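You operate a simulated robot arm through the tools that you are given. There is no shell and no other tool. Be economical: measure what you need, move in short steps, check, and stop when the job is done.

You are at the controls of a simulated two-armed robot. One attempt, no reset.

## Task
Pick up the silver sprung clamp with one hand, pass it to the other hand and put it on the upper shelf of the packing bench.

Only the result counts: the job must be done as asked and must still hold three seconds after the hand-in. Knocking over, shifting, dropping, spilling or breaking anything else fails it.

## Robot
Two 7-joint arms with two-finger grippers on one trunk, on a base that drives. Base frame: it is fixed to the floor where the robot stands at the start and does not move with it; the origin is under the middle of the robot, x ahead of it, y to its left, z up; the surface under the hand at the start is at about z = 88. Lengths are in cm, angles in degrees, forces in N, time in s.
The left shoulder is at the start at [4.5, 17.4, 120.3], the right one opposite. With the tool pointing down near the work surface each hand reaches from about 24 to 84 cm from the robot's upright axis, wherever it stands, measured 20 degrees to its own side. Places, roughly: upper shelf of the packing bench [50, -60, 50]. Payload 2.94 kg a hand.
The TCP of each hand is the grasp point between the finger pads, 3 cm short of the fingertips. In the tool frame z runs along the fingers and y along their closing line. Largest opening 13.8 cm; the body of the gripper starts 10.9 cm behind the TCP.
Orientation is told as [roll, pitch, yaw] about the base's x, y, z axes, in that order, counted from this pose: with the fingers straight down and closing along the base's y, the tool's x points along the base's -x, its y along +y and its z along -z.

## Interface
- The arms move only by the tool arm_command. It takes "left_rows", "right_rows" or both (then of equal length, played together; a hand with none holds still); each is a list of rows, each a list of 7 numbers: the turn, a rotation vector about the base's x, y, z in units of 45 degrees (1.0 is 45 degrees), then the shift along the base's x, y, z in units of 500 mm (1.0 is 500 mm), then the opening in per cent of the stroke, from 0 (shut) to 100 (fully open). In form: [[ax, ay, az, tx, ty, tz, grip], ...]. A call has 1 to 10 rows; each row is the pose to reach, as a shift and turn from the pose commanded when the call began. A call with a number of a shift or a turn outside -1 to 1 is refused whole. Each row takes 0.2 s and may step no farther than 5 cm and 8.6 degrees from the row before; otherwise, or with a gripper value out of range, the whole call is refused. A pose out of reach is approached as far as the arm can. The call stops where the force on the tool passes 40 N (or 10 N more than at its start, if that is more) or the arm is blocked; 0.2 s more then pass. Each finger halts on what it meets, pressing with about 41 N; the grip force reading is that of the motor and also rises with nothing between the fingers. The clock runs only during rows and for 0.2 s after the last one: add rows that repeat a pose to give the fingers time. It gives the time, the measured TCP pose, the force on the tool (base axes), the opening and the grip force at its end, in the units of the frame above (readings bear some noise), with the torque about the TCP (base axes, N m) and any sound that the robot's microphone picked up.
- Cameras (640 x 400 px; columns grow to the right, rows downward): "scene" is now at [9.92, -3.04, 167.15]; the picture's right is [-0.41, -0.91, -0.00], its down [-0.73, 0.33, -0.60] and it looks along [0.55, -0.24, -0.80] (base axes); focal length 270 px, centre (320, 200). "left" rides on the left gripper at [7.1, -1.9, -14.6] in its tool frame; the picture's right is [0.26, 0.97, 0.00], its down [-0.85, 0.23, -0.48] and it looks along [-0.46, 0.12, 0.88] (tool axes); focal length 280 px, centre (320, 200). "right" rides on the right gripper at [7.1, 1.9, -14.6] in its tool frame; the picture's right is [-0.26, 0.97, 0.00], its down [-0.85, -0.23, -0.48] and it looks along [-0.46, -0.12, 0.88] (tool axes); focal length 280 px, centre (320, 200).
- capture(camera): a new picture of that camera. The clock stands still meanwhile.
- lift_body(by): slides the trunk up (or, below 0, down) by that many cm; the arms and the scene camera ride with it, the base frame stays. It gives what a move gives, with no picture.
- base_move(legs): drives the robot by 1 to 6 legs, each [ahead, turn to the left] in cm and degrees, along the robot's own axes; the way and the turn of a leg run together, so that a leg with both is an arc; at most 150 cm and 180 degrees a leg. The arms and the cameras ride along, it lands a little off, and it stops where it bumps. It gives what a move gives.
- turn_head(pan, tilt): turns the head with the scene camera to pan (to the left, within 120 degrees either way) and tilt (down, from -29 to 69), counted from straight ahead of the robot. It gives what a move gives.
- locate(camera, pixels): for up to 12 pixels [column, row] of the newest picture of that camera ("zoom" is the newest enlarged one), the place [x, y, z] in the base frame of the surface seen there, good to about 0.2 cm. The clock stands still meanwhile.
- zoom(camera, box): a new picture of the part [left, top, right, bottom] of that camera's present view, enlarged. The clock stands still meanwhile.
- sign_off(): hands the job in; it is judged then, once.

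Keep the steps short. Do not move on a guess: measure, check each grasp and each placing, and mend mistakes. In all there are 80 turns and 78 pictures (those below and enlarged ones count). Leave the grippers open and the arms clear of the work at the hand-in unless told otherwise, and finish with a single line.

The tools are called after "Call:" as a command line: name --argument value ..., lists and objects as JSON in quotes. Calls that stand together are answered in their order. arm_command: Moves the arms, as the interface text tells. Its arguments: {"type":"object","properties":{"left_rows":{"type":"array","items":{"type":"array","items":{"type":"number"}}},"right_rows":{"type":"array","items":{"type":"array","items":{"type":"number"}}}},"required":[]} The other tools are called the same way: lift_body (by) slides the trunk up or down; base_move (legs) drives the base; turn_head (pan, tilt) turns the head that bears the scene camera; capture (camera) takes a picture; locate (camera, pixels) gives the place of the surface under pixels of a picture; zoom (camera, box) takes an enlarged picture of a part of a camera's view; sign_off () hands the job in.

At the start:

```text
clock: 0.0
left_position: [58.98, -1.8, 127.56]
left_tool_rot: [0.0, -0.1, -0.1]
left_force: [0.4, 0.7, -0.3]
left_torque: [0.0, -0.01, -0.01]
left_finger_gap: 13.81
left_finger_force: 0.0
right_position: [33.13, -38.8, 111.92]
right_tool_rot: [0.0, -0.1, -0.1]
right_force: [-1.2, -0.7, -0.2]
right_torque: [-0.01, -0.01, -0.03]
right_finger_gap: 13.81
right_finger_force: 0.2
trunk travel left (down, up): [-37.5, 35.9]
robot x, y, heading: [0.26, -0.02, -0.1]
head pan, tilt: [-23.9, 53.4]
```

scene: 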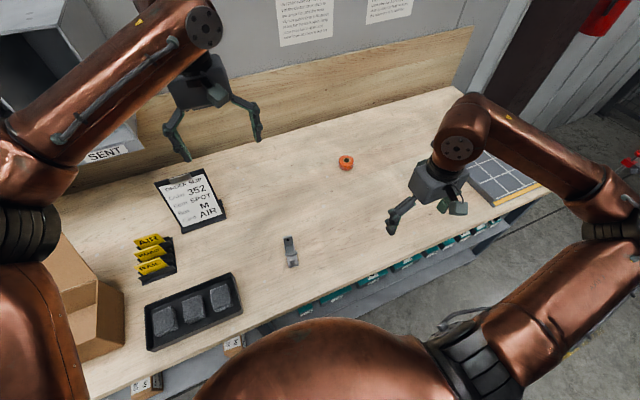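
right: 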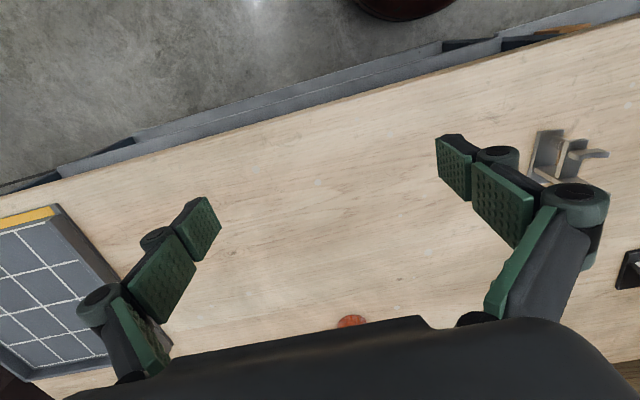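
left: 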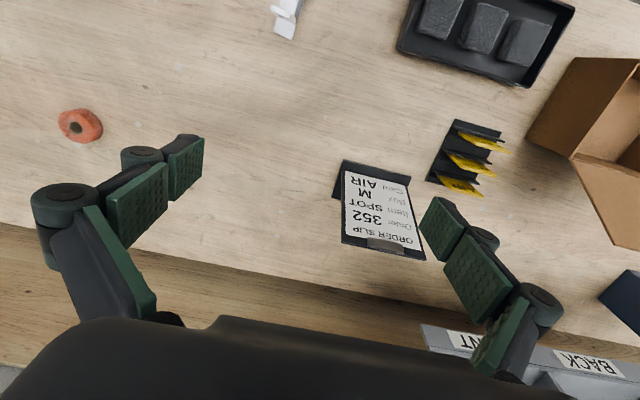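

The silver clamp seems to be at scene (290,252). I'll zoom in on it and measure.

Call:
zoom --camera "scene" --box '[250, 215, 330, 275]'

Call:
zoom --camera "right" --box '[480, 100, 640, 200]'

Call:
locate --camera "scene" --pixels '[[287, 240], [292, 263], [290, 250], [310, 250], [345, 162], [340, 295], [430, 250], [500, 220], [380, 285], [260, 325], [270, 250], [452, 92]]'

```text
6.67 times, centred on (290, 245) of scene
```

zoom: 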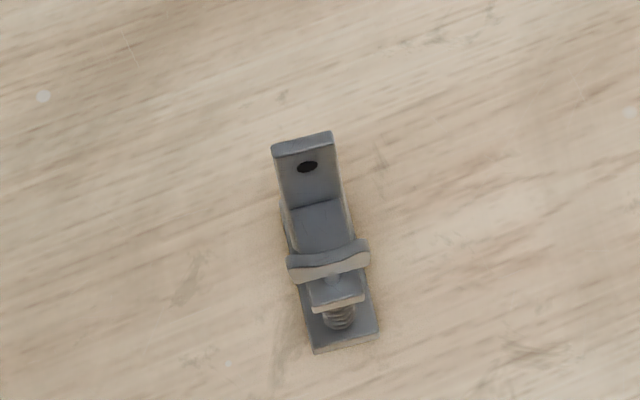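

```text
4.00 times, centred on (560, 150) of right
```

zoom: 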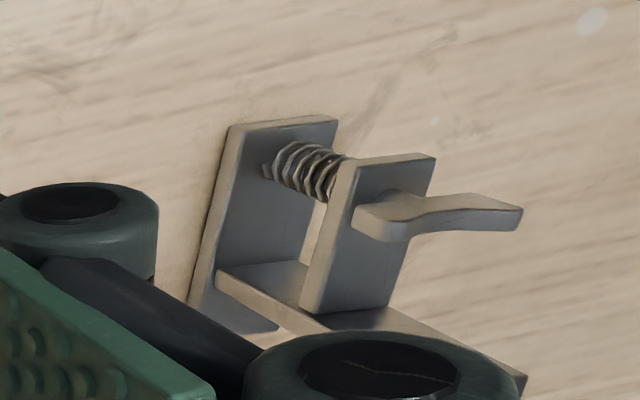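

```text
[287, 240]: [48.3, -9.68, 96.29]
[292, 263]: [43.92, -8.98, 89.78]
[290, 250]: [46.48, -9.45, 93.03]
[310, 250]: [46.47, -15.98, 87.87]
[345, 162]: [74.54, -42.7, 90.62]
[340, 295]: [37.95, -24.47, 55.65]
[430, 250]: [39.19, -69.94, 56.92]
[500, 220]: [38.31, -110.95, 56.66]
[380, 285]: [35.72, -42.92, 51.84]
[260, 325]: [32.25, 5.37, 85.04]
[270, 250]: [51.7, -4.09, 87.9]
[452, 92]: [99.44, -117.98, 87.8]
```

The clamp stands around (46,-9.4), with its top at about z 96. Next I'll look at the shelf, turning the head right.

Call:
turn_head --pan -55 --tilt 58

Call:
capture --camera "scene"

```text
clock: 1.0
left_position: [58.86, -1.82, 127.54]
left_tool_rot: [0.0, -0.1, 0.0]
left_force: [0.6, -1.0, 0.0]
left_torque: [0.03, 0.01, 0.03]
left_finger_gap: 13.84
left_finger_force: 0.1
right_position: [33.09, -38.92, 111.9]
right_tool_rot: [0.1, 0.0, -0.1]
right_force: [0.6, 1.1, 0.1]
right_torque: [-0.01, -0.03, -0.02]
right_finger_gap: 13.81
right_finger_force: 0.1
trunk travel left (down, up): [-37.5, 35.9]
robot x, y, heading: [0.04, 0.06, -0.1]
head pan, tilt: [-55.0, 58.0]
```

```text
72 pictures are left
```

scene: 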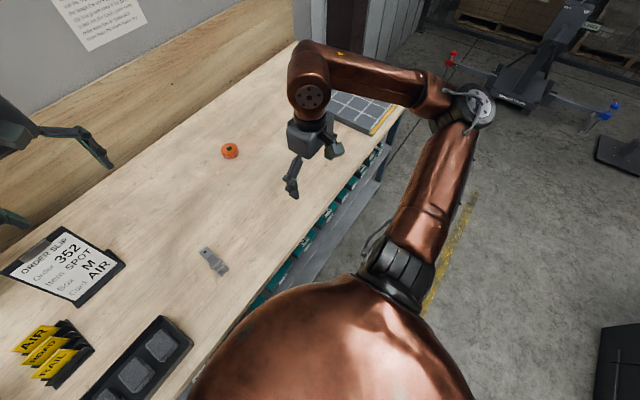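

I'll measure the bench edge and the shelf edge.

Call:
locate --camera "scene" --pixels '[[225, 318], [300, 242], [355, 178], [390, 125], [285, 268], [320, 255], [350, 210], [385, 150], [340, 200], [370, 175], [195, 345], [300, 275]]'

Call:
zoom --camera "scene" --box '[240, 100, 440, 300]'

```text
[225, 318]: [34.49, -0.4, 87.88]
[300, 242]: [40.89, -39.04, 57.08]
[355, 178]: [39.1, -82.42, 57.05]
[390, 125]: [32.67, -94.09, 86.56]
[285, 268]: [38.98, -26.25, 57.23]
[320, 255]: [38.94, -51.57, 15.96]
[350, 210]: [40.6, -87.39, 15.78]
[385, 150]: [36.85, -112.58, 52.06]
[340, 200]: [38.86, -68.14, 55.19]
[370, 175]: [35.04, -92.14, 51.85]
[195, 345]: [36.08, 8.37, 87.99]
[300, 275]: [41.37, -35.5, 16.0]
```

```text
2.00 times, centred on (340, 200) of scene
```

zoom: 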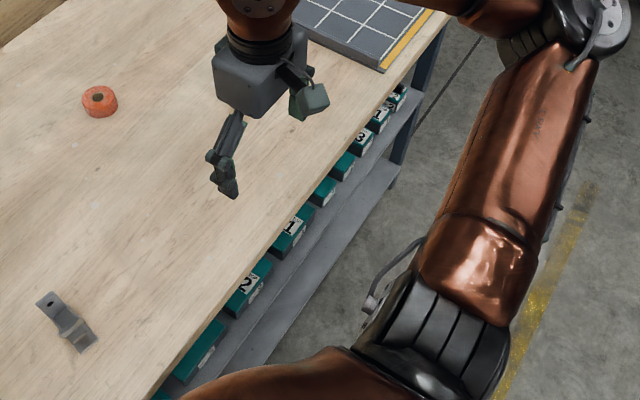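

Bench front edge is at x≈31–34. The shelf top is about z 52, with its front at x≈35 and bins from x≈38. I'll bring the left hand above the clamp to see its shape, since left will pick and right will place.

Call:
arm_command --left_rows '[[0, 0, 0, -0.06, -0.03, -0.04, 100], [0, 0, 0, -0.12, -0.06, -0.08, 100], [0, 0, 0, -0.18, -0.09, -0.12, 100], [0, 0, 0, -0.24, -0.12, -0.16, 100], [0, 0, 0, -0.3, -0.15, -0.2, 100]]'

Call:
capture --camera "left"

Call:
turn_head --pan -20 --tilt 58

Call:
capture --camera "scene"

```text
clock: 2.2
left_position: [43.51, -9.3, 117.49]
left_tool_rot: [0.0, 0.0, 0.1]
left_force: [0.2, 0.5, -0.9]
left_torque: [0.0, -0.03, 0.01]
left_finger_gap: 13.8
left_finger_force: 0.0
right_position: [33.06, -38.83, 111.86]
right_tool_rot: [0.0, -0.1, 0.0]
right_force: [1.0, -0.2, -0.6]
right_torque: [-0.02, 0.03, -0.01]
right_finger_gap: 13.78
right_finger_force: 0.1
trunk travel left (down, up): [-37.5, 35.9]
robot x, y, heading: [-0.11, 0.06, 0.3]
head pan, tilt: [-55.0, 58.0]
```

```text
70 pictures are left
```

left: 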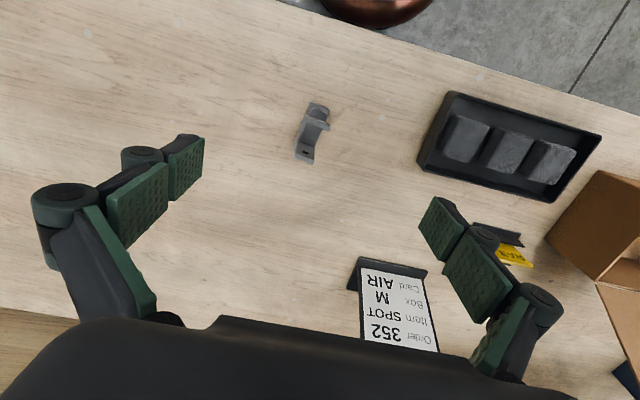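

```text
clock: 3.2
left_position: [43.65, -9.25, 117.54]
left_tool_rot: [0.0, 0.0, -0.1]
left_force: [0.8, 1.0, -0.7]
left_torque: [0.03, -0.02, -0.01]
left_finger_gap: 13.79
left_finger_force: 0.0
right_position: [33.06, -38.76, 111.96]
right_tool_rot: [0.0, -0.1, 0.0]
right_force: [1.0, -0.6, 0.6]
right_torque: [0.02, 0.03, 0.02]
right_finger_gap: 13.81
right_finger_force: 0.1
trunk travel left (down, up): [-37.5, 35.9]
robot x, y, heading: [-0.06, 0.07, -0.1]
head pan, tilt: [-20.0, 58.0]
```

```text
69 pictures are left
```

scene: 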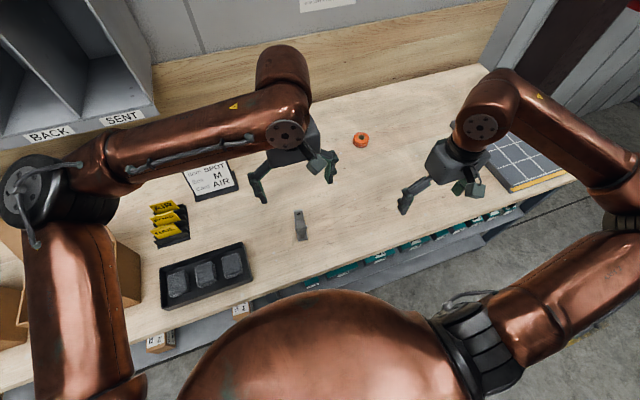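

Zooming on the clamp from both views and measuring its parts.

Call:
zoom --camera "scene" --box '[276, 200, 324, 248]'

Call:
zoom --camera "left" --box '[280, 92, 344, 172]'

Call:
locate --camera "left" --pixels '[[305, 150], [299, 140], [311, 142], [296, 155], [313, 158], [308, 122], [315, 115], [318, 106], [325, 125], [310, 108], [303, 162], [326, 109]]'

```text
8.33 times, centred on (300, 224) of scene
```

zoom: 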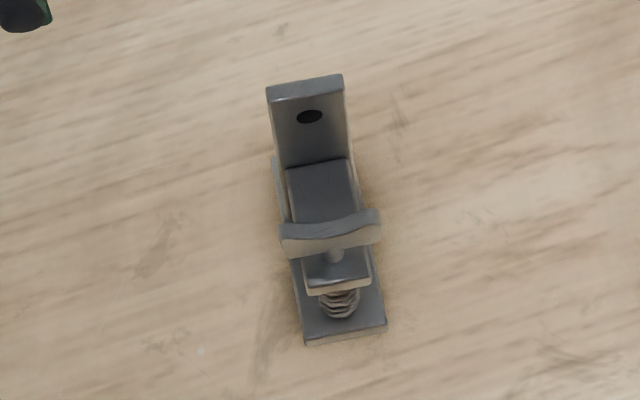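

```text
5.00 times, centred on (312, 132) of left
```

zoom: 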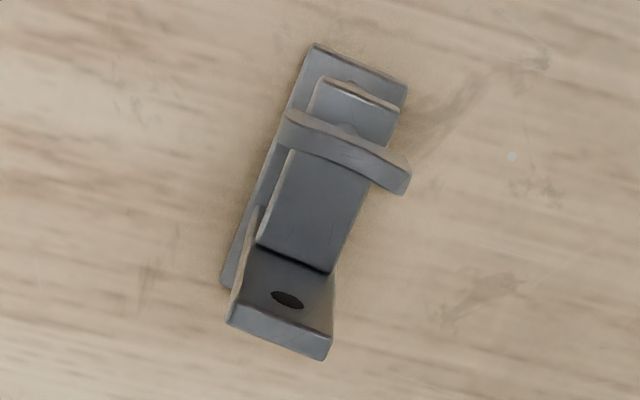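

```text
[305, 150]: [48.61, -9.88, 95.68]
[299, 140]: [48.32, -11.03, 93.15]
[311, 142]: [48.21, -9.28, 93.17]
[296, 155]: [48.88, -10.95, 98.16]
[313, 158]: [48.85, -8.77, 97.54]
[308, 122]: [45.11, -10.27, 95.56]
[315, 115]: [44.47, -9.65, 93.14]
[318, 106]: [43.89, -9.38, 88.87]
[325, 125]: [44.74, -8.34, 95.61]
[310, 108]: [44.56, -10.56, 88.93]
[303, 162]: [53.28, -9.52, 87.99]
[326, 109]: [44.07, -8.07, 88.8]
```

The clamp's axis is yawed about 11°. It has a tall plate at x≈48.9, z up to 98, a mid arm at z≈93, and is about 2.4 wide. I'll move the left hand above it at z 104, yawed +11°.

Call:
arm_command --left_rows '[[0, 0, 0.08, 0.027, -0.004, -0.08, 100], [0, 0, 0.16, 0.055, -0.008, -0.16, 100], [0, 0, 0.244, 0.082, -0.011, -0.22, 100], [0, 0, 0.244, 0.082, -0.011, -0.27, 100]]'

Call:
capture --camera "left"

```text
clock: 4.2
left_position: [47.97, -9.92, 104.03]
left_tool_rot: [-0.1, 0.0, 10.9]
left_force: [-0.1, 0.2, 0.3]
left_torque: [0.0, 0.0, -0.05]
left_finger_gap: 13.79
left_finger_force: 0.0
right_position: [33.12, -38.82, 111.87]
right_tool_rot: [0.0, 0.0, 0.0]
right_force: [0.2, -0.4, 0.3]
right_torque: [0.04, 0.02, 0.01]
right_finger_gap: 13.77
right_finger_force: 0.0
trunk travel left (down, up): [-37.5, 35.9]
robot x, y, heading: [-0.02, -0.04, -0.1]
head pan, tilt: [-20.0, 58.0]
```

```text
66 pictures are left
```

left: 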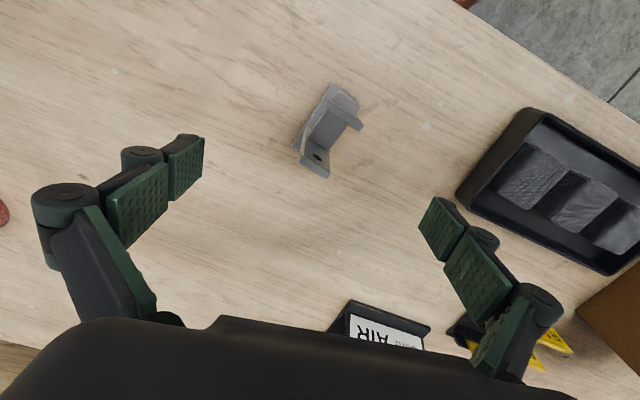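

I'll verify the yaw with closer measurement.

Call:
zoom --camera "left" --box '[280, 72, 376, 192]'

Call:
locate --camera "left" --pixels '[[298, 162], [328, 174], [326, 153], [305, 143], [334, 85], [356, 96], [320, 115], [358, 128], [318, 157], [297, 140], [330, 130]]'

```text
3.33 times, centred on (328, 132) of left
```

zoom: 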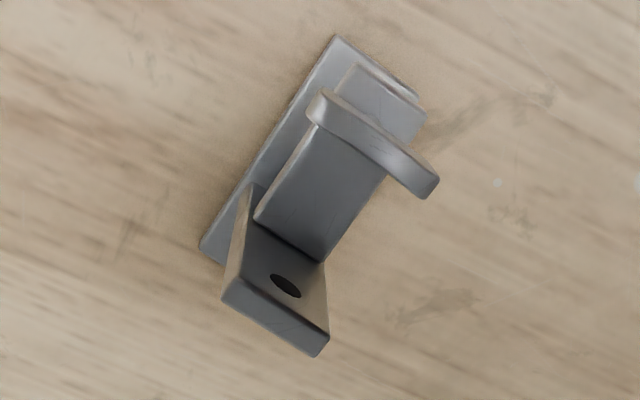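

```text
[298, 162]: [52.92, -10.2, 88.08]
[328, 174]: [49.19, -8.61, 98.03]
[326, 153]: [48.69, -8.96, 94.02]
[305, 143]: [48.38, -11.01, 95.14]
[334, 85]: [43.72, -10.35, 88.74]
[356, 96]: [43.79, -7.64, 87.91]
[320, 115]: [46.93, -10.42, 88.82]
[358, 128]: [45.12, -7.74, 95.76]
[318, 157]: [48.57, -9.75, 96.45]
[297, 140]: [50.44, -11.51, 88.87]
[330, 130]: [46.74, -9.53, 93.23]
```

Base edge and plate both show the clamp is yawed about −9.5°, so my earlier sign was wrong. I'll turn to −9.5° and re-look before descending.

Call:
arm_command --left_rows '[[0, 0, -0.15, 0, 0, -0.02, 100], [0, 0, -0.3, -0.003, 0.002, -0.04, 100], [0, 0, -0.455, -0.006, 0.003, -0.06, 100]]'

Call:
capture --camera "left"

Call:
capture --camera "scene"

```text
clock: 5.0
left_position: [47.78, -9.71, 101.07]
left_tool_rot: [0.0, 0.0, -9.7]
left_force: [-0.1, 0.1, -0.8]
left_torque: [0.04, 0.02, 0.04]
left_finger_gap: 13.82
left_finger_force: 0.0
right_position: [33.21, -38.73, 111.94]
right_tool_rot: [0.0, 0.0, 0.0]
right_force: [0.3, 0.1, 0.3]
right_torque: [0.0, -0.02, 0.02]
right_finger_gap: 13.8
right_finger_force: 0.1
trunk travel left (down, up): [-37.5, 35.9]
robot x, y, heading: [-0.01, 0.09, 0.2]
head pan, tilt: [-20.0, 58.0]
```

```text
64 pictures are left
```

left: 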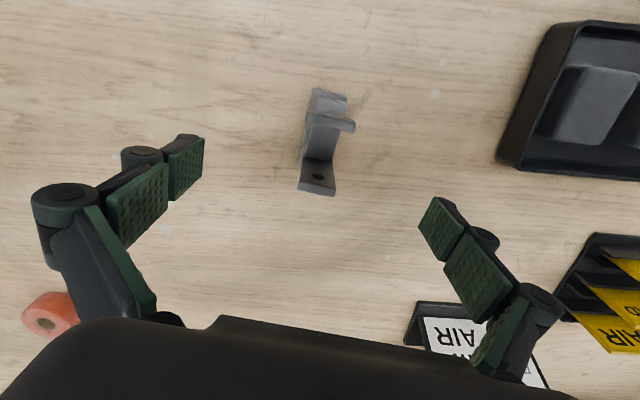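

```text
63 pictures are left
```

scene: 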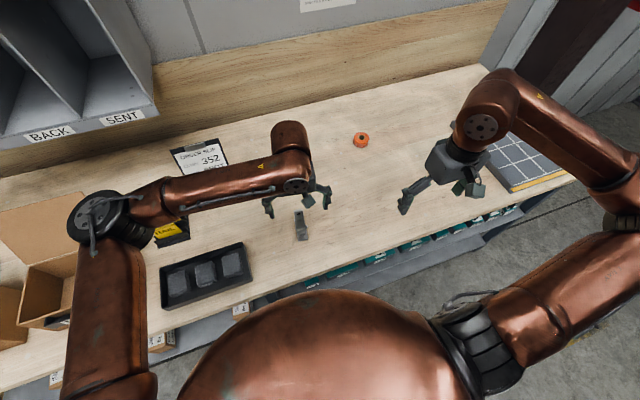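

Aligned now. The left elbow is near the carton and rack, so I'll check heights before descending.

Call:
locate --camera "scene" --pixels '[[95, 220], [75, 225], [170, 200], [170, 220], [165, 235], [30, 220], [60, 265], [60, 300], [265, 180], [185, 150], [268, 205], [325, 200]]'

Call:
locate --camera "left" --pixels '[[412, 320], [440, 330], [560, 290], [605, 240], [500, 150], [317, 190], [300, 188], [334, 190]]'

```text
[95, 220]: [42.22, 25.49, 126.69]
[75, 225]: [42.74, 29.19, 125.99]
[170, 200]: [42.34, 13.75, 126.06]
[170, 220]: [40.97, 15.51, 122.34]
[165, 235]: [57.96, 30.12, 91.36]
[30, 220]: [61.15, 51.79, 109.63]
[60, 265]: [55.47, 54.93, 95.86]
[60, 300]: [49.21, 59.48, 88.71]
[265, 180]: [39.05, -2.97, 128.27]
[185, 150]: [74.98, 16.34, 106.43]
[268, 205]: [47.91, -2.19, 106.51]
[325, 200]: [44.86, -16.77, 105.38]
```

```text
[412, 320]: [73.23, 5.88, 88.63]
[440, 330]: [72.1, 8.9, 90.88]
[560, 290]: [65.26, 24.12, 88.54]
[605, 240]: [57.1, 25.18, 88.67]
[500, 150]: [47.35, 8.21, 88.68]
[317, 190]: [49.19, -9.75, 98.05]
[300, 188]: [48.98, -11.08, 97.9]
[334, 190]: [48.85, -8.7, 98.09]
```

Clearances are ample (elbow at z≈126). I'll descend to z≈93.5.

Call:
arm_command --left_rows '[[0, 0, 0, 0, -0.002, -0.06, 100], [0, 0, 0, 0, -0.002, -0.11, 100], [0, 0, 0, 0, -0.002, -0.15, 100]]'

Call:
capture --camera "left"

```text
clock: 5.8
left_position: [47.74, -9.71, 93.5]
left_tool_rot: [-0.1, 0.0, -9.6]
left_force: [-0.2, -0.8, 0.1]
left_torque: [-0.02, 0.03, -0.02]
left_finger_gap: 13.78
left_finger_force: 0.0
right_position: [33.2, -38.87, 111.82]
right_tool_rot: [0.0, 0.1, -0.1]
right_force: [0.2, 0.5, 0.2]
right_torque: [-0.02, 0.0, -0.02]
right_finger_gap: 13.8
right_finger_force: 0.0
trunk travel left (down, up): [-37.5, 35.9]
robot x, y, heading: [0.24, -0.05, -0.1]
head pan, tilt: [-20.0, 58.0]
```

```text
62 pictures are left
```

left: 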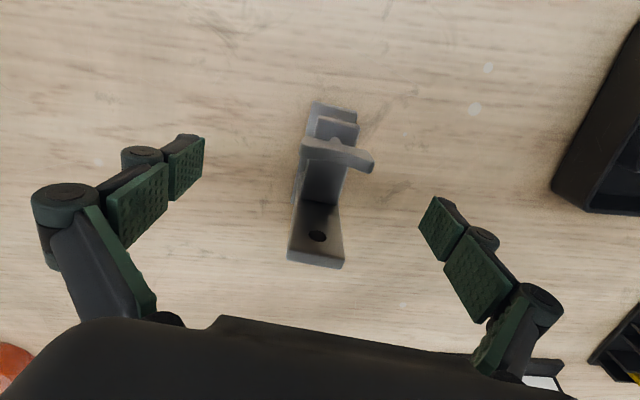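

The clamp is centred between the fingers. Closing.

Call:
arm_command --left_rows '[[0, 0, 0, 0, 0, 0, 60], [0, 0, 0, 0, 0, 0, 30], [0, 0, 0, 0, 0, 0, 10], [0, 0, 0, 0, 0, 0, 0], [0, 0, 0, 0, 0, 0, 0], [0, 0, 0, 0, 0, 0, 0], [0, 0, 0, 0, 0, 0, 0], [0, 0, 0, 0, 0, 0, 0], [0, 0, 0, 0, 0, 0, 0], [0, 0, 0, 0, 0, 0, 0]]'

Call:
capture --camera "left"

```text
clock: 8.0
left_position: [47.68, -9.82, 93.63]
left_tool_rot: [0.0, -0.1, -9.5]
left_force: [0.5, 0.7, 0.7]
left_torque: [0.0, -0.07, 0.04]
left_finger_gap: 2.72
left_finger_force: 41.0
right_position: [33.12, -38.81, 111.93]
right_tool_rot: [0.0, -0.1, 0.1]
right_force: [-0.2, -0.2, 0.3]
right_torque: [-0.01, 0.01, -0.03]
right_finger_gap: 13.82
right_finger_force: 0.1
trunk travel left (down, up): [-37.5, 35.9]
robot x, y, heading: [-0.23, -0.07, -0.2]
head pan, tilt: [-20.0, 58.0]
```

```text
61 pictures are left
```

left: 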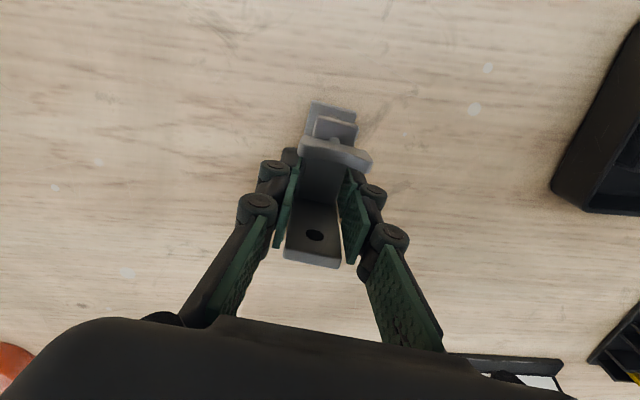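

Gripped (gap 2.72, 41 N). Lifting 18 cm and retracting toward the robot.

Call:
arm_command --left_rows '[[0, 0, 0, 0, 0, 0.05, 0], [0, 0, 0, 0, 0, 0.12, 0], [0, 0, 0, 0, 0, 0.2, 0], [0, 0, 0, 0, 0, 0.28, 0], [0, 0, 0, 0, 0, 0.36, 0]]'

Call:
capture --camera "scene"

```text
clock: 9.2
left_position: [47.51, -9.88, 111.69]
left_tool_rot: [-0.1, 0.1, -9.4]
left_force: [0.1, 0.4, -2.0]
left_torque: [0.0, -0.01, -0.01]
left_finger_gap: 2.73
left_finger_force: 41.2
right_position: [33.06, -38.8, 111.75]
right_tool_rot: [0.0, 0.0, 0.0]
right_force: [0.9, -0.7, 0.0]
right_torque: [0.04, 0.01, 0.03]
right_finger_gap: 13.81
right_finger_force: 0.0
trunk travel left (down, up): [-37.5, 35.9]
robot x, y, heading: [0.21, 0.22, 0.1]
head pan, tilt: [-20.0, 58.0]
```

```text
60 pictures are left
```

scene: 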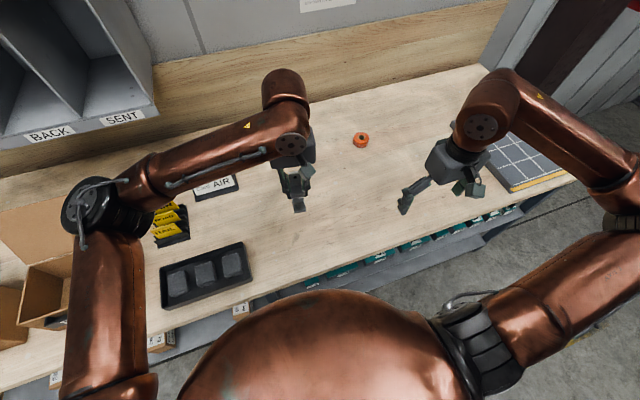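

Lifted cleanly (−2 N weight). Before reversing I'll look behind on both sides.

Call:
turn_head --pan -120 --tilt 35

Call:
capture --camera "scene"

Call:
turn_head --pan 120 --tilt 35

Call:
capture --camera "scene"

```text
clock: 10.9
left_position: [47.62, -9.83, 111.63]
left_tool_rot: [0.0, 0.0, -9.6]
left_force: [-0.3, 0.2, -2.3]
left_torque: [-0.02, 0.04, 0.0]
left_finger_gap: 2.7
left_finger_force: 41.0
right_position: [33.14, -38.87, 111.88]
right_tool_rot: [0.0, 0.0, -0.1]
right_force: [0.7, 0.3, 0.3]
right_torque: [-0.01, -0.01, 0.01]
right_finger_gap: 13.79
right_finger_force: 0.1
trunk travel left (down, up): [-37.5, 35.9]
robot x, y, heading: [0.07, -0.19, 0.0]
head pan, tilt: [-120.0, 35.0]
```

```text
59 pictures are left
```

scene: 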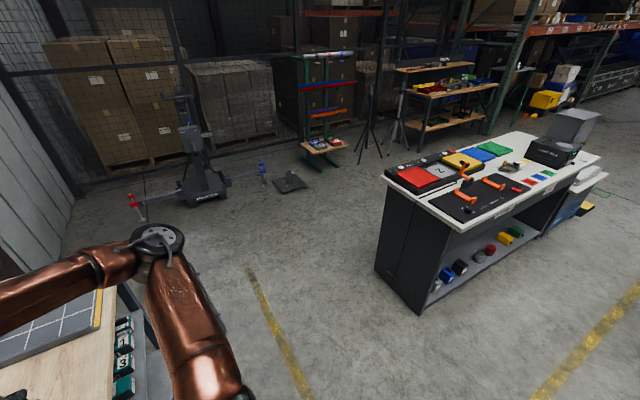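

```text
clock: 14.3
left_position: [47.69, -9.84, 111.55]
left_tool_rot: [0.0, 0.0, -9.5]
left_force: [-0.2, -0.1, -1.7]
left_torque: [-0.01, -0.01, -0.08]
left_finger_gap: 2.71
left_finger_force: 41.0
right_position: [33.08, -38.86, 111.94]
right_tool_rot: [-0.1, 0.0, -0.1]
right_force: [-0.8, 0.1, 0.8]
right_torque: [-0.05, 0.01, 0.01]
right_finger_gap: 13.79
right_finger_force: 0.1
trunk travel left (down, up): [-37.5, 35.9]
robot x, y, heading: [-0.2, 0.33, 0.3]
head pan, tilt: [120.0, 35.0]
```

```text
58 pictures are left
```

scene: 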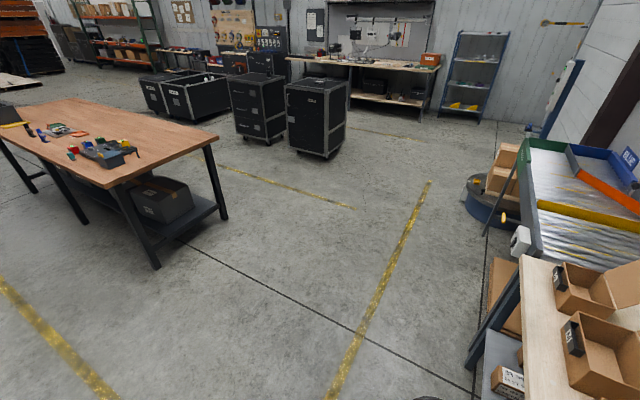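

Tables stand behind on both sides; measuring the nearer points of this one.

Call:
locate --camera "scene" --pixels '[[110, 185], [155, 265], [215, 135], [0, 110], [20, 285]]'

Call:
turn_head --pan -120 --tilt 55

Call:
capture --camera "scene"

Call:
locate --camera "scene" --pixels '[[383, 80], [450, 130], [380, 150], [560, 80], [420, 180]]'

```text
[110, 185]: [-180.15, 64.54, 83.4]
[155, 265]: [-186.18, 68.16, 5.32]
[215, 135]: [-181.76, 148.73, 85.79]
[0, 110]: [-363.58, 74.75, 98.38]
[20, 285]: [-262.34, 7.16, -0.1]
```

```text
clock: 17.7
left_position: [47.54, -9.93, 111.49]
left_tool_rot: [0.0, 0.1, -9.5]
left_force: [-0.4, -0.5, -2.4]
left_torque: [0.02, 0.0, -0.01]
left_finger_gap: 2.72
left_finger_force: 40.5
right_position: [33.11, -38.79, 111.84]
right_tool_rot: [0.0, 0.0, 0.0]
right_force: [0.6, 0.3, -0.1]
right_torque: [0.05, 0.0, 0.01]
right_finger_gap: 13.84
right_finger_force: 0.2
trunk travel left (down, up): [-37.5, 35.9]
robot x, y, heading: [-0.07, 0.15, -0.2]
head pan, tilt: [-120.0, 55.0]
```

```text
57 pictures are left
```

scene: 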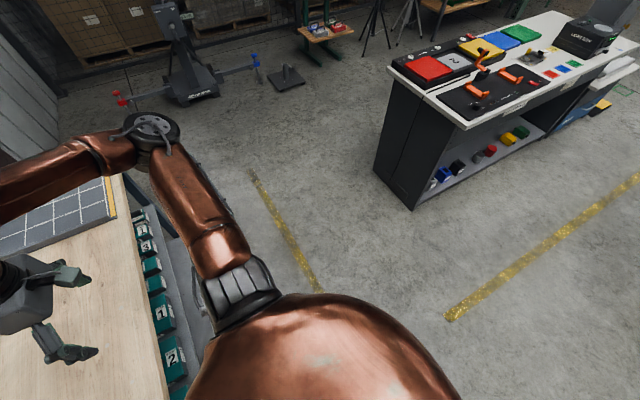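

```text
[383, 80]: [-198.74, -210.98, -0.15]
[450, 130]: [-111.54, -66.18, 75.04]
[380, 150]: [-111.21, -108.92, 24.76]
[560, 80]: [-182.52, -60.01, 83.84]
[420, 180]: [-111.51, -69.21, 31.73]
```

Backing 55 cm is clear (counter starts at x≈−111). Drive back, then look at the shelf.

Call:
base_move --legs '[[-55, 0]]'

Call:
turn_head --pan -30 --tilt 35

Call:
lift_body --by -36

Call:
capture --camera "scene"

```text
clock: 20.9
left_position: [-7.67, -9.91, 111.58]
left_tool_rot: [-0.1, 0.1, -9.5]
left_force: [-0.6, 0.4, -2.5]
left_torque: [0.03, -0.02, 0.02]
left_finger_gap: 2.76
left_finger_force: 41.1
right_position: [-22.1, -38.75, 111.93]
right_tool_rot: [0.0, 0.0, 0.2]
right_force: [0.4, 0.2, -0.1]
right_torque: [0.0, -0.03, 0.0]
right_finger_gap: 13.81
right_finger_force: 0.0
trunk travel left (down, up): [-37.5, 35.9]
robot x, y, heading: [-55.27, -0.36, 0.1]
head pan, tilt: [-120.0, 55.0]
```

```text
clock: 22.5
left_position: [-7.63, -9.87, 111.56]
left_tool_rot: [0.0, 0.1, -9.4]
left_force: [-0.8, -0.4, -1.4]
left_torque: [0.01, -0.01, 0.01]
left_finger_gap: 2.75
left_finger_force: 40.9
right_position: [-22.05, -38.8, 111.9]
right_tool_rot: [0.0, 0.0, 0.1]
right_force: [0.0, -0.1, -0.3]
right_torque: [-0.02, -0.01, 0.04]
right_finger_gap: 13.77
right_finger_force: 0.1
trunk travel left (down, up): [-37.5, 35.9]
robot x, y, heading: [-55.27, 0.16, 0.4]
head pan, tilt: [-30.0, 35.0]
```

```text
clock: 26.0
left_position: [-7.71, -9.88, 75.58]
left_tool_rot: [0.1, 0.1, -9.4]
left_force: [0.1, -0.4, -2.1]
left_torque: [0.01, -0.02, -0.02]
left_finger_gap: 2.74
left_finger_force: 41.5
right_position: [-21.95, -38.74, 75.88]
right_tool_rot: [0.1, 0.0, 0.1]
right_force: [0.2, 0.5, 0.9]
right_torque: [0.01, 0.02, 0.01]
right_finger_gap: 13.78
right_finger_force: 0.2
trunk travel left (down, up): [-1.5, 71.9]
robot x, y, heading: [-55.07, -0.11, 0.1]
head pan, tilt: [-30.0, 35.0]
```

```text
56 pictures are left
```

scene: 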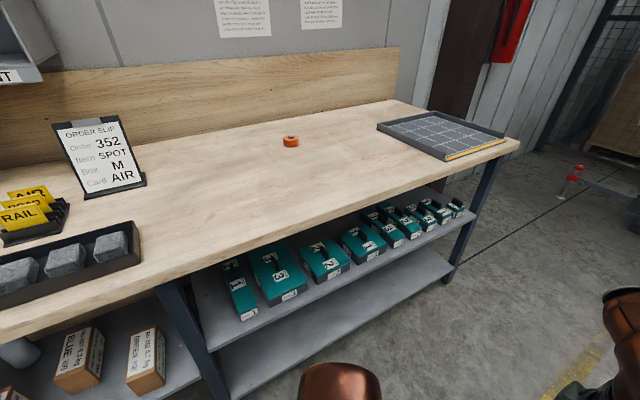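

The shelf shows free areas left of the first bin at (208,290). Zoom and measure.

Call:
zoom --camera "scene" --box '[150, 190, 470, 390]'

Call:
locate --camera "scene" --pixels '[[205, 290], [210, 320], [215, 270], [195, 330], [232, 318], [320, 285], [240, 318], [228, 270], [340, 265], [290, 305], [170, 300], [215, 345]]'

```text
2.00 times, centred on (310, 290) of scene
```

zoom: 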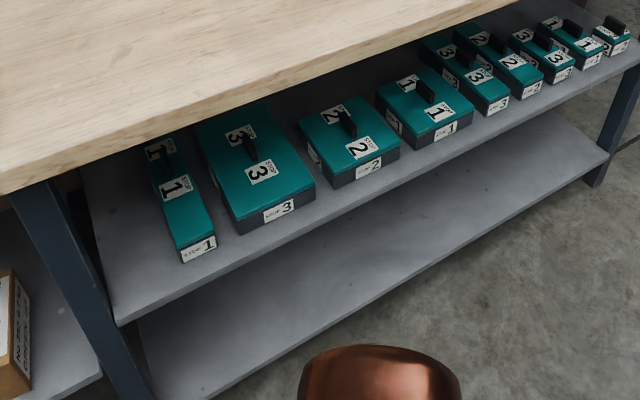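

```text
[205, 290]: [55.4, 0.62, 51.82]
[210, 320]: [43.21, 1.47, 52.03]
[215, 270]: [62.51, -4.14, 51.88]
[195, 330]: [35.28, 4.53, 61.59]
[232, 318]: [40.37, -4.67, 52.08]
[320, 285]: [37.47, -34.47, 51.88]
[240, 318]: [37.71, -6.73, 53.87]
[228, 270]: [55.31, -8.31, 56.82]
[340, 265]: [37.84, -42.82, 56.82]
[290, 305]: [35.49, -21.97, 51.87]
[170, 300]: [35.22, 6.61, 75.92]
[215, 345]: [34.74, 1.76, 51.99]
```

Shelf top is z≈51.9, its front edge at x≈34.8, bin tops about 57. I'll measure the gaps between bins and the leg position for a placing spot.

Call:
locate --camera "zoom" --pixels '[[237, 233], [314, 190], [334, 187], [318, 163], [305, 178], [399, 157], [418, 147], [395, 140], [184, 262], [216, 244], [175, 245], [72, 235]]'

Call:
locate --camera "scene" --pixels '[[185, 310], [180, 290], [200, 340], [195, 300], [200, 320], [160, 295], [205, 335], [300, 230], [192, 275], [225, 262]]'

```text
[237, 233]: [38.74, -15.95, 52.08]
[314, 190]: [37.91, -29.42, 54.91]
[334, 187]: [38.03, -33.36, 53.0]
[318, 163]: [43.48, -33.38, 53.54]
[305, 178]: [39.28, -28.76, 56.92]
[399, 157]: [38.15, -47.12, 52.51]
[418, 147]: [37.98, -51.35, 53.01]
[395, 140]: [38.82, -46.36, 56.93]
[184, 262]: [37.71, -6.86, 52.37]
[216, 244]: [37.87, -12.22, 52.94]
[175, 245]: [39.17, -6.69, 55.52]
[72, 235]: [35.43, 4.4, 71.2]
```

```text
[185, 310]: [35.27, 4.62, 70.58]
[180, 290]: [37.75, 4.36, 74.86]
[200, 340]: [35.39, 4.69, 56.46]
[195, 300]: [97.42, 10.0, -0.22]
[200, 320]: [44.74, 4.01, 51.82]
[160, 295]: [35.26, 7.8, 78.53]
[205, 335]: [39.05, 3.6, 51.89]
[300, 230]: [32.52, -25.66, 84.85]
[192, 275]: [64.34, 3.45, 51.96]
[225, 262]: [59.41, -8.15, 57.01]
```

Free column is y −6.7…4.4, so I'll place at about (42,−1). For the handover, the left hand moves forward to x≈8 with yaw 0. The right hand starts to pitch towards pointing forward, staging off to the right.

Call:
arm_command --left_rows '[[0, 0, 0.04, 0.052, -0.01, 0.015, 0], [0, 0, 0.08, 0.104, -0.02, 0.03, 0], [0, 0, 0.12, 0.156, -0.03, 0.045, 0], [0, 0, 0.16, 0.208, -0.04, 0.06, 0], [0, 0, 0.19, 0.26, -0.05, 0.075, 0], [0, 0, 0.213, 0.314, -0.06, 0.09, 0]]' --right_rows '[[0, -0.166, 0, 0.06, -0.01, 0.01, 100], [0, -0.332, 0, 0.12, -0.02, 0.02, 100], [0, -0.498, 0, 0.18, -0.03, 0.03, 100], [0, -0.664, 0, 0.24, -0.04, 0.04, 100], [0, -0.83, 0, 0.3, -0.05, 0.05, 100], [0, -0.996, 0, 0.36, -0.06, 0.06, 100]]'

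Call:
turn_head --pan -15 --tilt 40

Call:
capture --camera "scene"

```text
clock: 27.4
left_position: [8.33, -13.0, 80.07]
left_tool_rot: [0.1, 0.2, 0.2]
left_force: [-0.7, 0.1, -2.6]
left_torque: [0.02, 0.02, 0.02]
left_finger_gap: 2.73
left_finger_force: 41.3
right_position: [-3.86, -42.04, 78.82]
right_tool_rot: [0.1, -44.7, 0.1]
right_force: [-0.8, 0.7, -0.7]
right_torque: [0.01, -0.04, 0.0]
right_finger_gap: 13.77
right_finger_force: 0.0
trunk travel left (down, up): [-1.5, 71.9]
robot x, y, heading: [-55.44, -0.01, 0.0]
head pan, tilt: [-30.0, 35.0]
```

```text
clock: 28.2
left_position: [8.12, -13.06, 80.13]
left_tool_rot: [0.0, 0.0, 0.2]
left_force: [0.9, -0.1, -2.3]
left_torque: [0.02, 0.02, 0.03]
left_finger_gap: 2.75
left_finger_force: 40.9
right_position: [-3.99, -42.04, 78.92]
right_tool_rot: [-0.1, -44.7, 0.1]
right_force: [0.3, 0.0, -0.3]
right_torque: [-0.02, -0.02, -0.02]
right_finger_gap: 13.81
right_finger_force: 0.1
trunk travel left (down, up): [-1.5, 71.9]
robot x, y, heading: [-55.57, 0.05, 0.2]
head pan, tilt: [-15.0, 40.0]
```

```text
54 pictures are left
```

scene: 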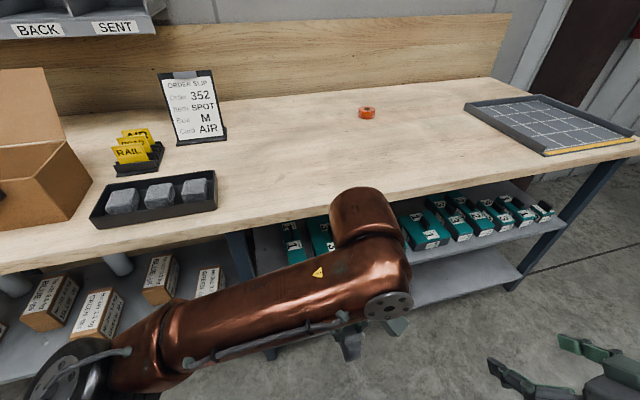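

Good. Now the second half of the right hand's pitch, staging at x≈−10, y −42.

Call:
arm_command --right_rows '[[0, -0.166, 0, 0, 0, 0, 100], [0, -0.332, 0, 0, 0, 0, 100], [0, -0.498, 0, 0, 0, 0, 100], [0, -0.664, 0, 0, 0, 0, 100], [0, -0.83, 0, 0, 0, 0, 100], [0, -0.98, 0, 0, 0, 0, 100]]'

Call:
turn_head --pan -30 --tilt 55

Call:
capture --camera "scene"

Call:
capture --camera "right"

```text
clock: 29.6
left_position: [7.5, -13.08, 80.59]
left_tool_rot: [0.0, -0.5, 0.0]
left_force: [-1.9, -0.1, -1.1]
left_torque: [0.02, -0.14, -0.05]
left_finger_gap: 2.74
left_finger_force: 40.8
right_position: [-4.77, -47.43, 84.05]
right_tool_rot: [0.9, -86.5, -1.1]
right_force: [-1.4, -1.2, 0.3]
right_torque: [-0.01, 0.01, 0.07]
right_finger_gap: 13.79
right_finger_force: 0.0
right hand out of reach, approached as far as the arm can: row 2, 3, 4, 5, 6
trunk travel left (down, up): [-1.5, 71.9]
robot x, y, heading: [-55.3, 0.04, 0.2]
head pan, tilt: [-15.0, 40.0]
```

```text
clock: 30.4
left_position: [8.09, -13.0, 80.18]
left_tool_rot: [0.0, 0.1, 0.2]
left_force: [0.8, -0.4, -2.5]
left_torque: [0.0, -0.01, -0.02]
left_finger_gap: 2.72
left_finger_force: 40.9
right_position: [-4.22, -47.5, 83.74]
right_tool_rot: [0.0, -86.1, 0.1]
right_force: [1.0, -0.2, -1.1]
right_torque: [0.02, -0.04, 0.0]
right_finger_gap: 13.82
right_finger_force: 0.1
trunk travel left (down, up): [-1.5, 71.9]
robot x, y, heading: [-54.98, 0.1, 0.1]
head pan, tilt: [-30.0, 55.0]
```

```text
53 pictures are left
```

scene: 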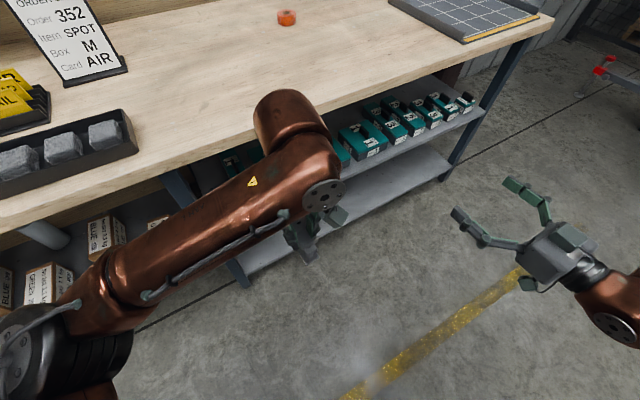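

```text
52 pictures are left
```

right: 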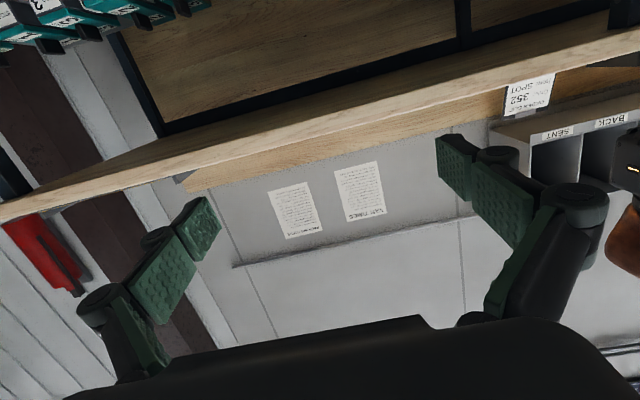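

The right arm was limited in this folded pose. I'll use a gentler pitch of about −65° and a handover point further out. The left hand goes to x≈12, and the right hand goes forward and lower on the right side.

Call:
arm_command --left_rows '[[0, 0, 0, 0.016, 0, 0, 0], [0, 0, 0, 0.032, 0, 0, 0], [0, 0, 0, 0.048, 0, 0, 0], [0, 0, 0, 0.064, 0, 0, 0], [0, 0, 0, 0.08, 0, 0, 0]]' --right_rows '[[0, 0.11, 0, 0.05, 0.01, -0.05, 100], [0, 0.22, 0, 0.1, 0.02, -0.1, 100], [0, 0.33, 0, 0.15, 0.04, -0.15, 100], [0, 0.44, 0, 0.2, 0.06, -0.2, 100], [0, 0.53, 0, 0.23, 0.08, -0.26, 100]]'

```text
clock: 31.6
left_position: [12.42, -12.95, 79.7]
left_tool_rot: [0.1, 0.3, 0.1]
left_force: [0.4, -0.5, -2.1]
left_torque: [0.01, -0.05, 0.03]
left_finger_gap: 2.73
left_finger_force: 41.6
right_position: [7.41, -43.23, 70.59]
right_tool_rot: [-0.2, -64.7, 0.1]
right_force: [-0.1, 0.1, -0.4]
right_torque: [-0.01, 0.01, 0.01]
right_finger_gap: 13.8
right_finger_force: 0.1
trunk travel left (down, up): [-1.5, 71.9]
robot x, y, heading: [-55.39, -0.05, -0.0]
head pan, tilt: [-30.0, 55.0]
```

Right is now at (7.4,−43.2,70.6), pitch −64.7. Next: lower to z 62, then slide left below the clamp to y≈−13.

Call:
arm_command --right_rows '[[0, 0, 0, 0, 0.02, -0.08, 100], [0, 0, 0, 0, 0.08, -0.16, 100], [0, 0, 0, 0, 0.17, -0.18, 100], [0, 0, 0, 0, 0.26, -0.18, 100], [0, 0, 0, 0, 0.35, -0.18, 100], [0, 0, 0, 0, 0.44, -0.18, 100], [0, 0, 0, 0, 0.52, -0.18, 100], [0, 0, 0, 0, 0.605, -0.18, 100]]'

Call:
turn_head --pan -10 --tilt 50

Call:
capture --camera "scene"

Call:
capture --camera "right"

Call:
capture --camera "left"

```text
clock: 33.4
left_position: [12.51, -12.67, 80.21]
left_tool_rot: [0.0, 0.0, 0.3]
left_force: [0.4, -0.3, -0.6]
left_torque: [-0.04, 0.01, 0.02]
left_finger_gap: 2.75
left_finger_force: 41.4
right_position: [12.05, -25.42, 60.88]
right_tool_rot: [1.7, -64.4, 0.2]
right_force: [-0.7, -0.7, -0.1]
right_torque: [-0.01, -0.01, 0.03]
right_finger_gap: 13.81
right_finger_force: 0.0
right hand out of reach, approached as far as the arm can: row 3, 4, 5, 6, 7, 8
trunk travel left (down, up): [-1.5, 71.9]
robot x, y, heading: [-54.99, 0.11, 0.1]
head pan, tilt: [-30.0, 55.0]
```

```text
clock: 34.2
left_position: [14.37, -12.32, 79.26]
left_tool_rot: [0.0, 1.1, 0.8]
left_force: [-0.1, 1.3, -2.1]
left_torque: [-0.03, -0.01, -0.04]
left_finger_gap: 2.75
left_finger_force: 41.0
right_position: [14.1, -27.42, 56.64]
right_tool_rot: [2.4, -59.3, -3.3]
right_force: [-0.8, -0.3, -1.8]
right_torque: [0.06, -0.04, 0.08]
right_finger_gap: 13.78
right_finger_force: 0.0
trunk travel left (down, up): [-1.5, 71.9]
robot x, y, heading: [-55.1, 0.11, 0.1]
head pan, tilt: [-10.0, 50.0]
```

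```text
51 pictures are left
```

scene: 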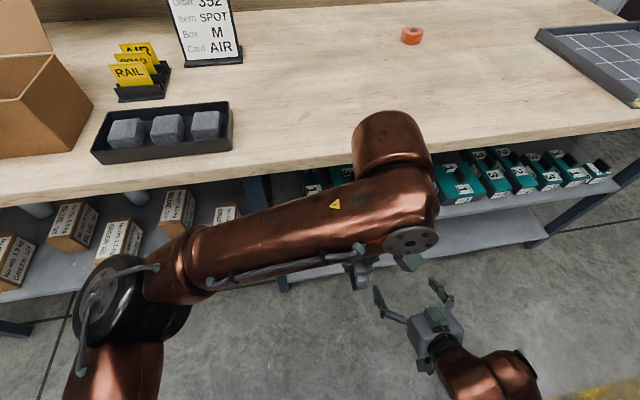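

```text
50 pictures are left
```

right: 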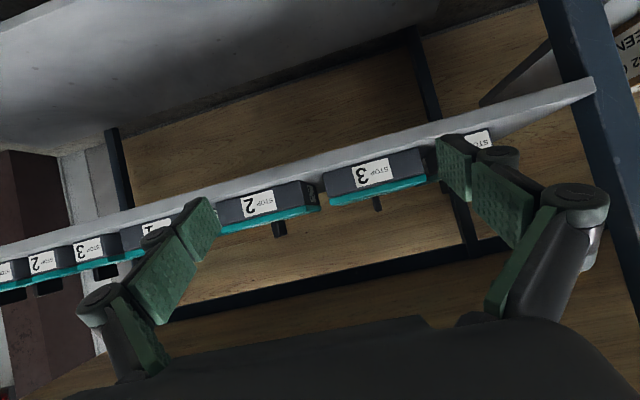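

```text
49 pictures are left
```

left: 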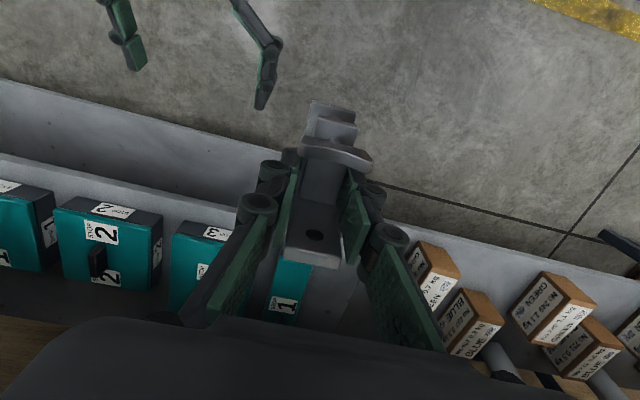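

The right arm can't reach y −13 pointing straight ahead. I'll back it off and use a yaw of +30° (pointing forward-left), with the left hand meeting it further right.

Call:
arm_command --right_rows '[[0, 0, 0, -0.04, -0.07, 0.04, 100], [0, 0, 0, -0.08, -0.14, 0.08, 100], [0, 0, 0, -0.1, -0.2, 0.12, 100], [0, 0, 0, -0.1, -0.24, 0.16, 100], [0, 0, 0, -0.1, -0.24, 0.16, 100]]'

```text
clock: 34.5
left_position: [11.48, -11.99, 82.7]
left_tool_rot: [-0.8, -0.4, -0.8]
left_force: [0.5, -0.3, -2.8]
left_torque: [0.08, 0.1, -0.01]
left_finger_gap: 2.73
left_finger_force: 41.1
right_position: [11.62, -33.24, 51.81]
right_tool_rot: [3.5, -52.3, -10.1]
right_force: [-0.5, -1.3, -0.3]
right_torque: [0.07, -0.15, 0.12]
right_finger_gap: 13.82
right_finger_force: 0.0
right hand out of reach, approached as far as the arm can: row 1
trunk travel left (down, up): [-1.5, 71.9]
robot x, y, heading: [-55.13, 0.16, -0.0]
head pan, tilt: [-10.0, 50.0]
stopped in row 1 (left hand): the arm was blocked; the commanded pose is now the measured one
```

The call stopped with an arm blocked; something is touching. Looking before moving.

Call:
turn_head --pan -40 --tilt 69

Call:
capture --camera "scene"

Call:
turn_head --pan 10 --tilt 69

Call:
capture --camera "scene"

```text
clock: 35.5
left_position: [8.78, -11.79, 84.14]
left_tool_rot: [-0.6, -2.4, -0.5]
left_force: [0.6, -0.7, -2.5]
left_torque: [0.05, 0.07, 0.0]
left_finger_gap: 2.74
left_finger_force: 40.8
right_position: [10.15, -32.75, 53.8]
right_tool_rot: [3.9, -54.8, -9.9]
right_force: [0.3, 0.4, -0.5]
right_torque: [-0.01, 0.02, -0.02]
right_finger_gap: 13.8
right_finger_force: 0.1
trunk travel left (down, up): [-1.5, 71.9]
robot x, y, heading: [-55.28, -0.01, 0.2]
head pan, tilt: [-40.0, 68.8]
```

```text
48 pictures are left
```

scene: 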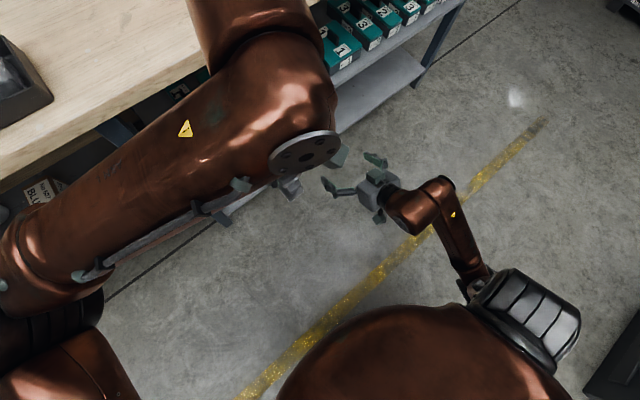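

```text
clock: 36.7
left_position: [8.9, -12.09, 83.09]
left_tool_rot: [-0.1, -2.5, 0.8]
left_force: [-0.6, 0.2, -2.1]
left_torque: [-0.01, -0.06, -0.04]
left_finger_gap: 2.72
left_finger_force: 40.3
right_position: [9.68, -29.51, 59.02]
right_tool_rot: [2.3, -62.0, -4.7]
right_force: [0.7, -0.8, 1.2]
right_torque: [0.03, 0.03, 0.02]
right_finger_gap: 13.8
right_finger_force: 0.1
trunk travel left (down, up): [-1.5, 71.9]
robot x, y, heading: [-55.06, 0.05, 0.1]
head pan, tilt: [10.0, 68.8]
```

```text
47 pictures are left
```

scene: 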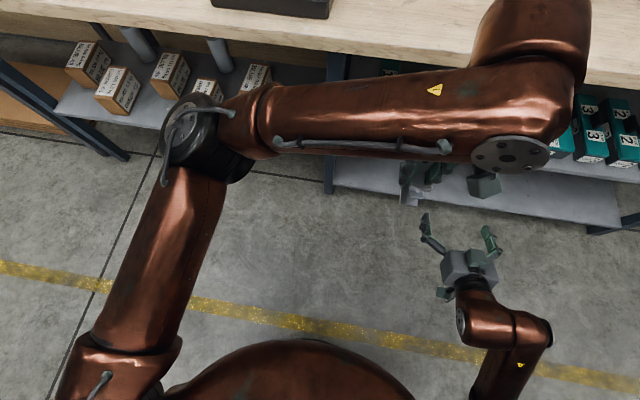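

Both arms appear free but are still settling. I'll hold for 1 s and read.

Call:
arm_command --right_rows '[[0, 0, 0, 0, 0, 0, 100], [0, 0, 0, 0, 0, 0, 100], [0, 0, 0, 0, 0, 0, 100], [0, 0, 0, 0, 0, 0, 100], [0, 0, 0, 0, 0, 0, 100], [0, 0, 0, 0, 0, 0, 100]]'

Call:
capture --camera "scene"

```text
clock: 38.3
left_position: [4.07, -12.26, 85.81]
left_tool_rot: [-0.5, -6.2, 0.7]
left_force: [0.4, -1.1, -4.1]
left_torque: [0.08, 0.07, -0.01]
left_finger_gap: 2.71
left_finger_force: 41.2
right_position: [8.0, -33.25, 54.83]
right_tool_rot: [5.3, -56.2, -11.4]
right_force: [0.8, -0.5, 0.0]
right_torque: [0.02, -0.07, 0.06]
right_finger_gap: 13.81
right_finger_force: 0.1
trunk travel left (down, up): [-1.5, 71.9]
robot x, y, heading: [-55.16, -0.22, 0.2]
head pan, tilt: [10.0, 68.8]
stopped in row 6 (right hand): the arm was blocked; the commanded pose is now the measured one
```

```text
46 pictures are left
```

scene: 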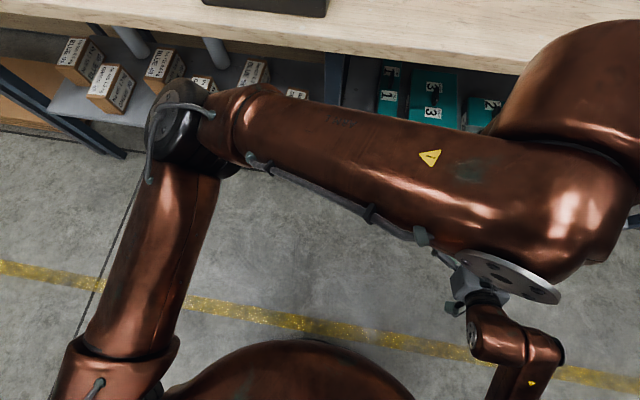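

The left hand has drifted back and up, so the arms are evidently pressing on one another. I'll separate them: right to −y, left to +y.

Call:
arm_command --left_rows '[[0, 0, 0, 0.02, 0.06, 0.0, 0], [0, 0, 0, 0.04, 0.12, 0.0, 0], [0, 0, 0, 0.06, 0.18, 0.0, 0], [0, 0, 0, 0.08, 0.24, 0.0, 0], [0, 0, 0, 0.08, 0.24, 0.0, 0]]' --right_rows '[[0, 0, 0, 0.0, -0.06, 0, 100], [0, 0, 0, 0, -0.12, 0, 100], [0, 0, 0, 0, -0.18, 0, 100], [0, 0, 0, 0, -0.24, 0, 100], [0, 0, 0, 0, -0.24, 0, 100]]'

Call:
capture --camera "scene"

```text
clock: 39.5
left_position: [8.99, -0.14, 85.39]
left_tool_rot: [0.0, -5.6, 0.7]
left_force: [-0.9, -0.5, -2.1]
left_torque: [-0.03, -0.04, 0.04]
left_finger_gap: 2.71
left_finger_force: 40.9
right_position: [8.05, -43.26, 58.41]
right_tool_rot: [4.0, -60.6, -8.2]
right_force: [-0.7, -0.6, 0.6]
right_torque: [-0.02, -0.01, 0.03]
right_finger_gap: 13.8
right_finger_force: 0.1
trunk travel left (down, up): [-1.5, 71.9]
robot x, y, heading: [-55.42, 0.01, 0.1]
head pan, tilt: [10.0, 68.8]
```

```text
45 pictures are left
```

scene: 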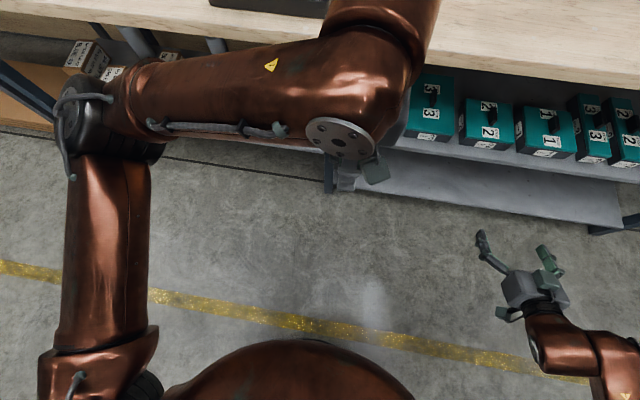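

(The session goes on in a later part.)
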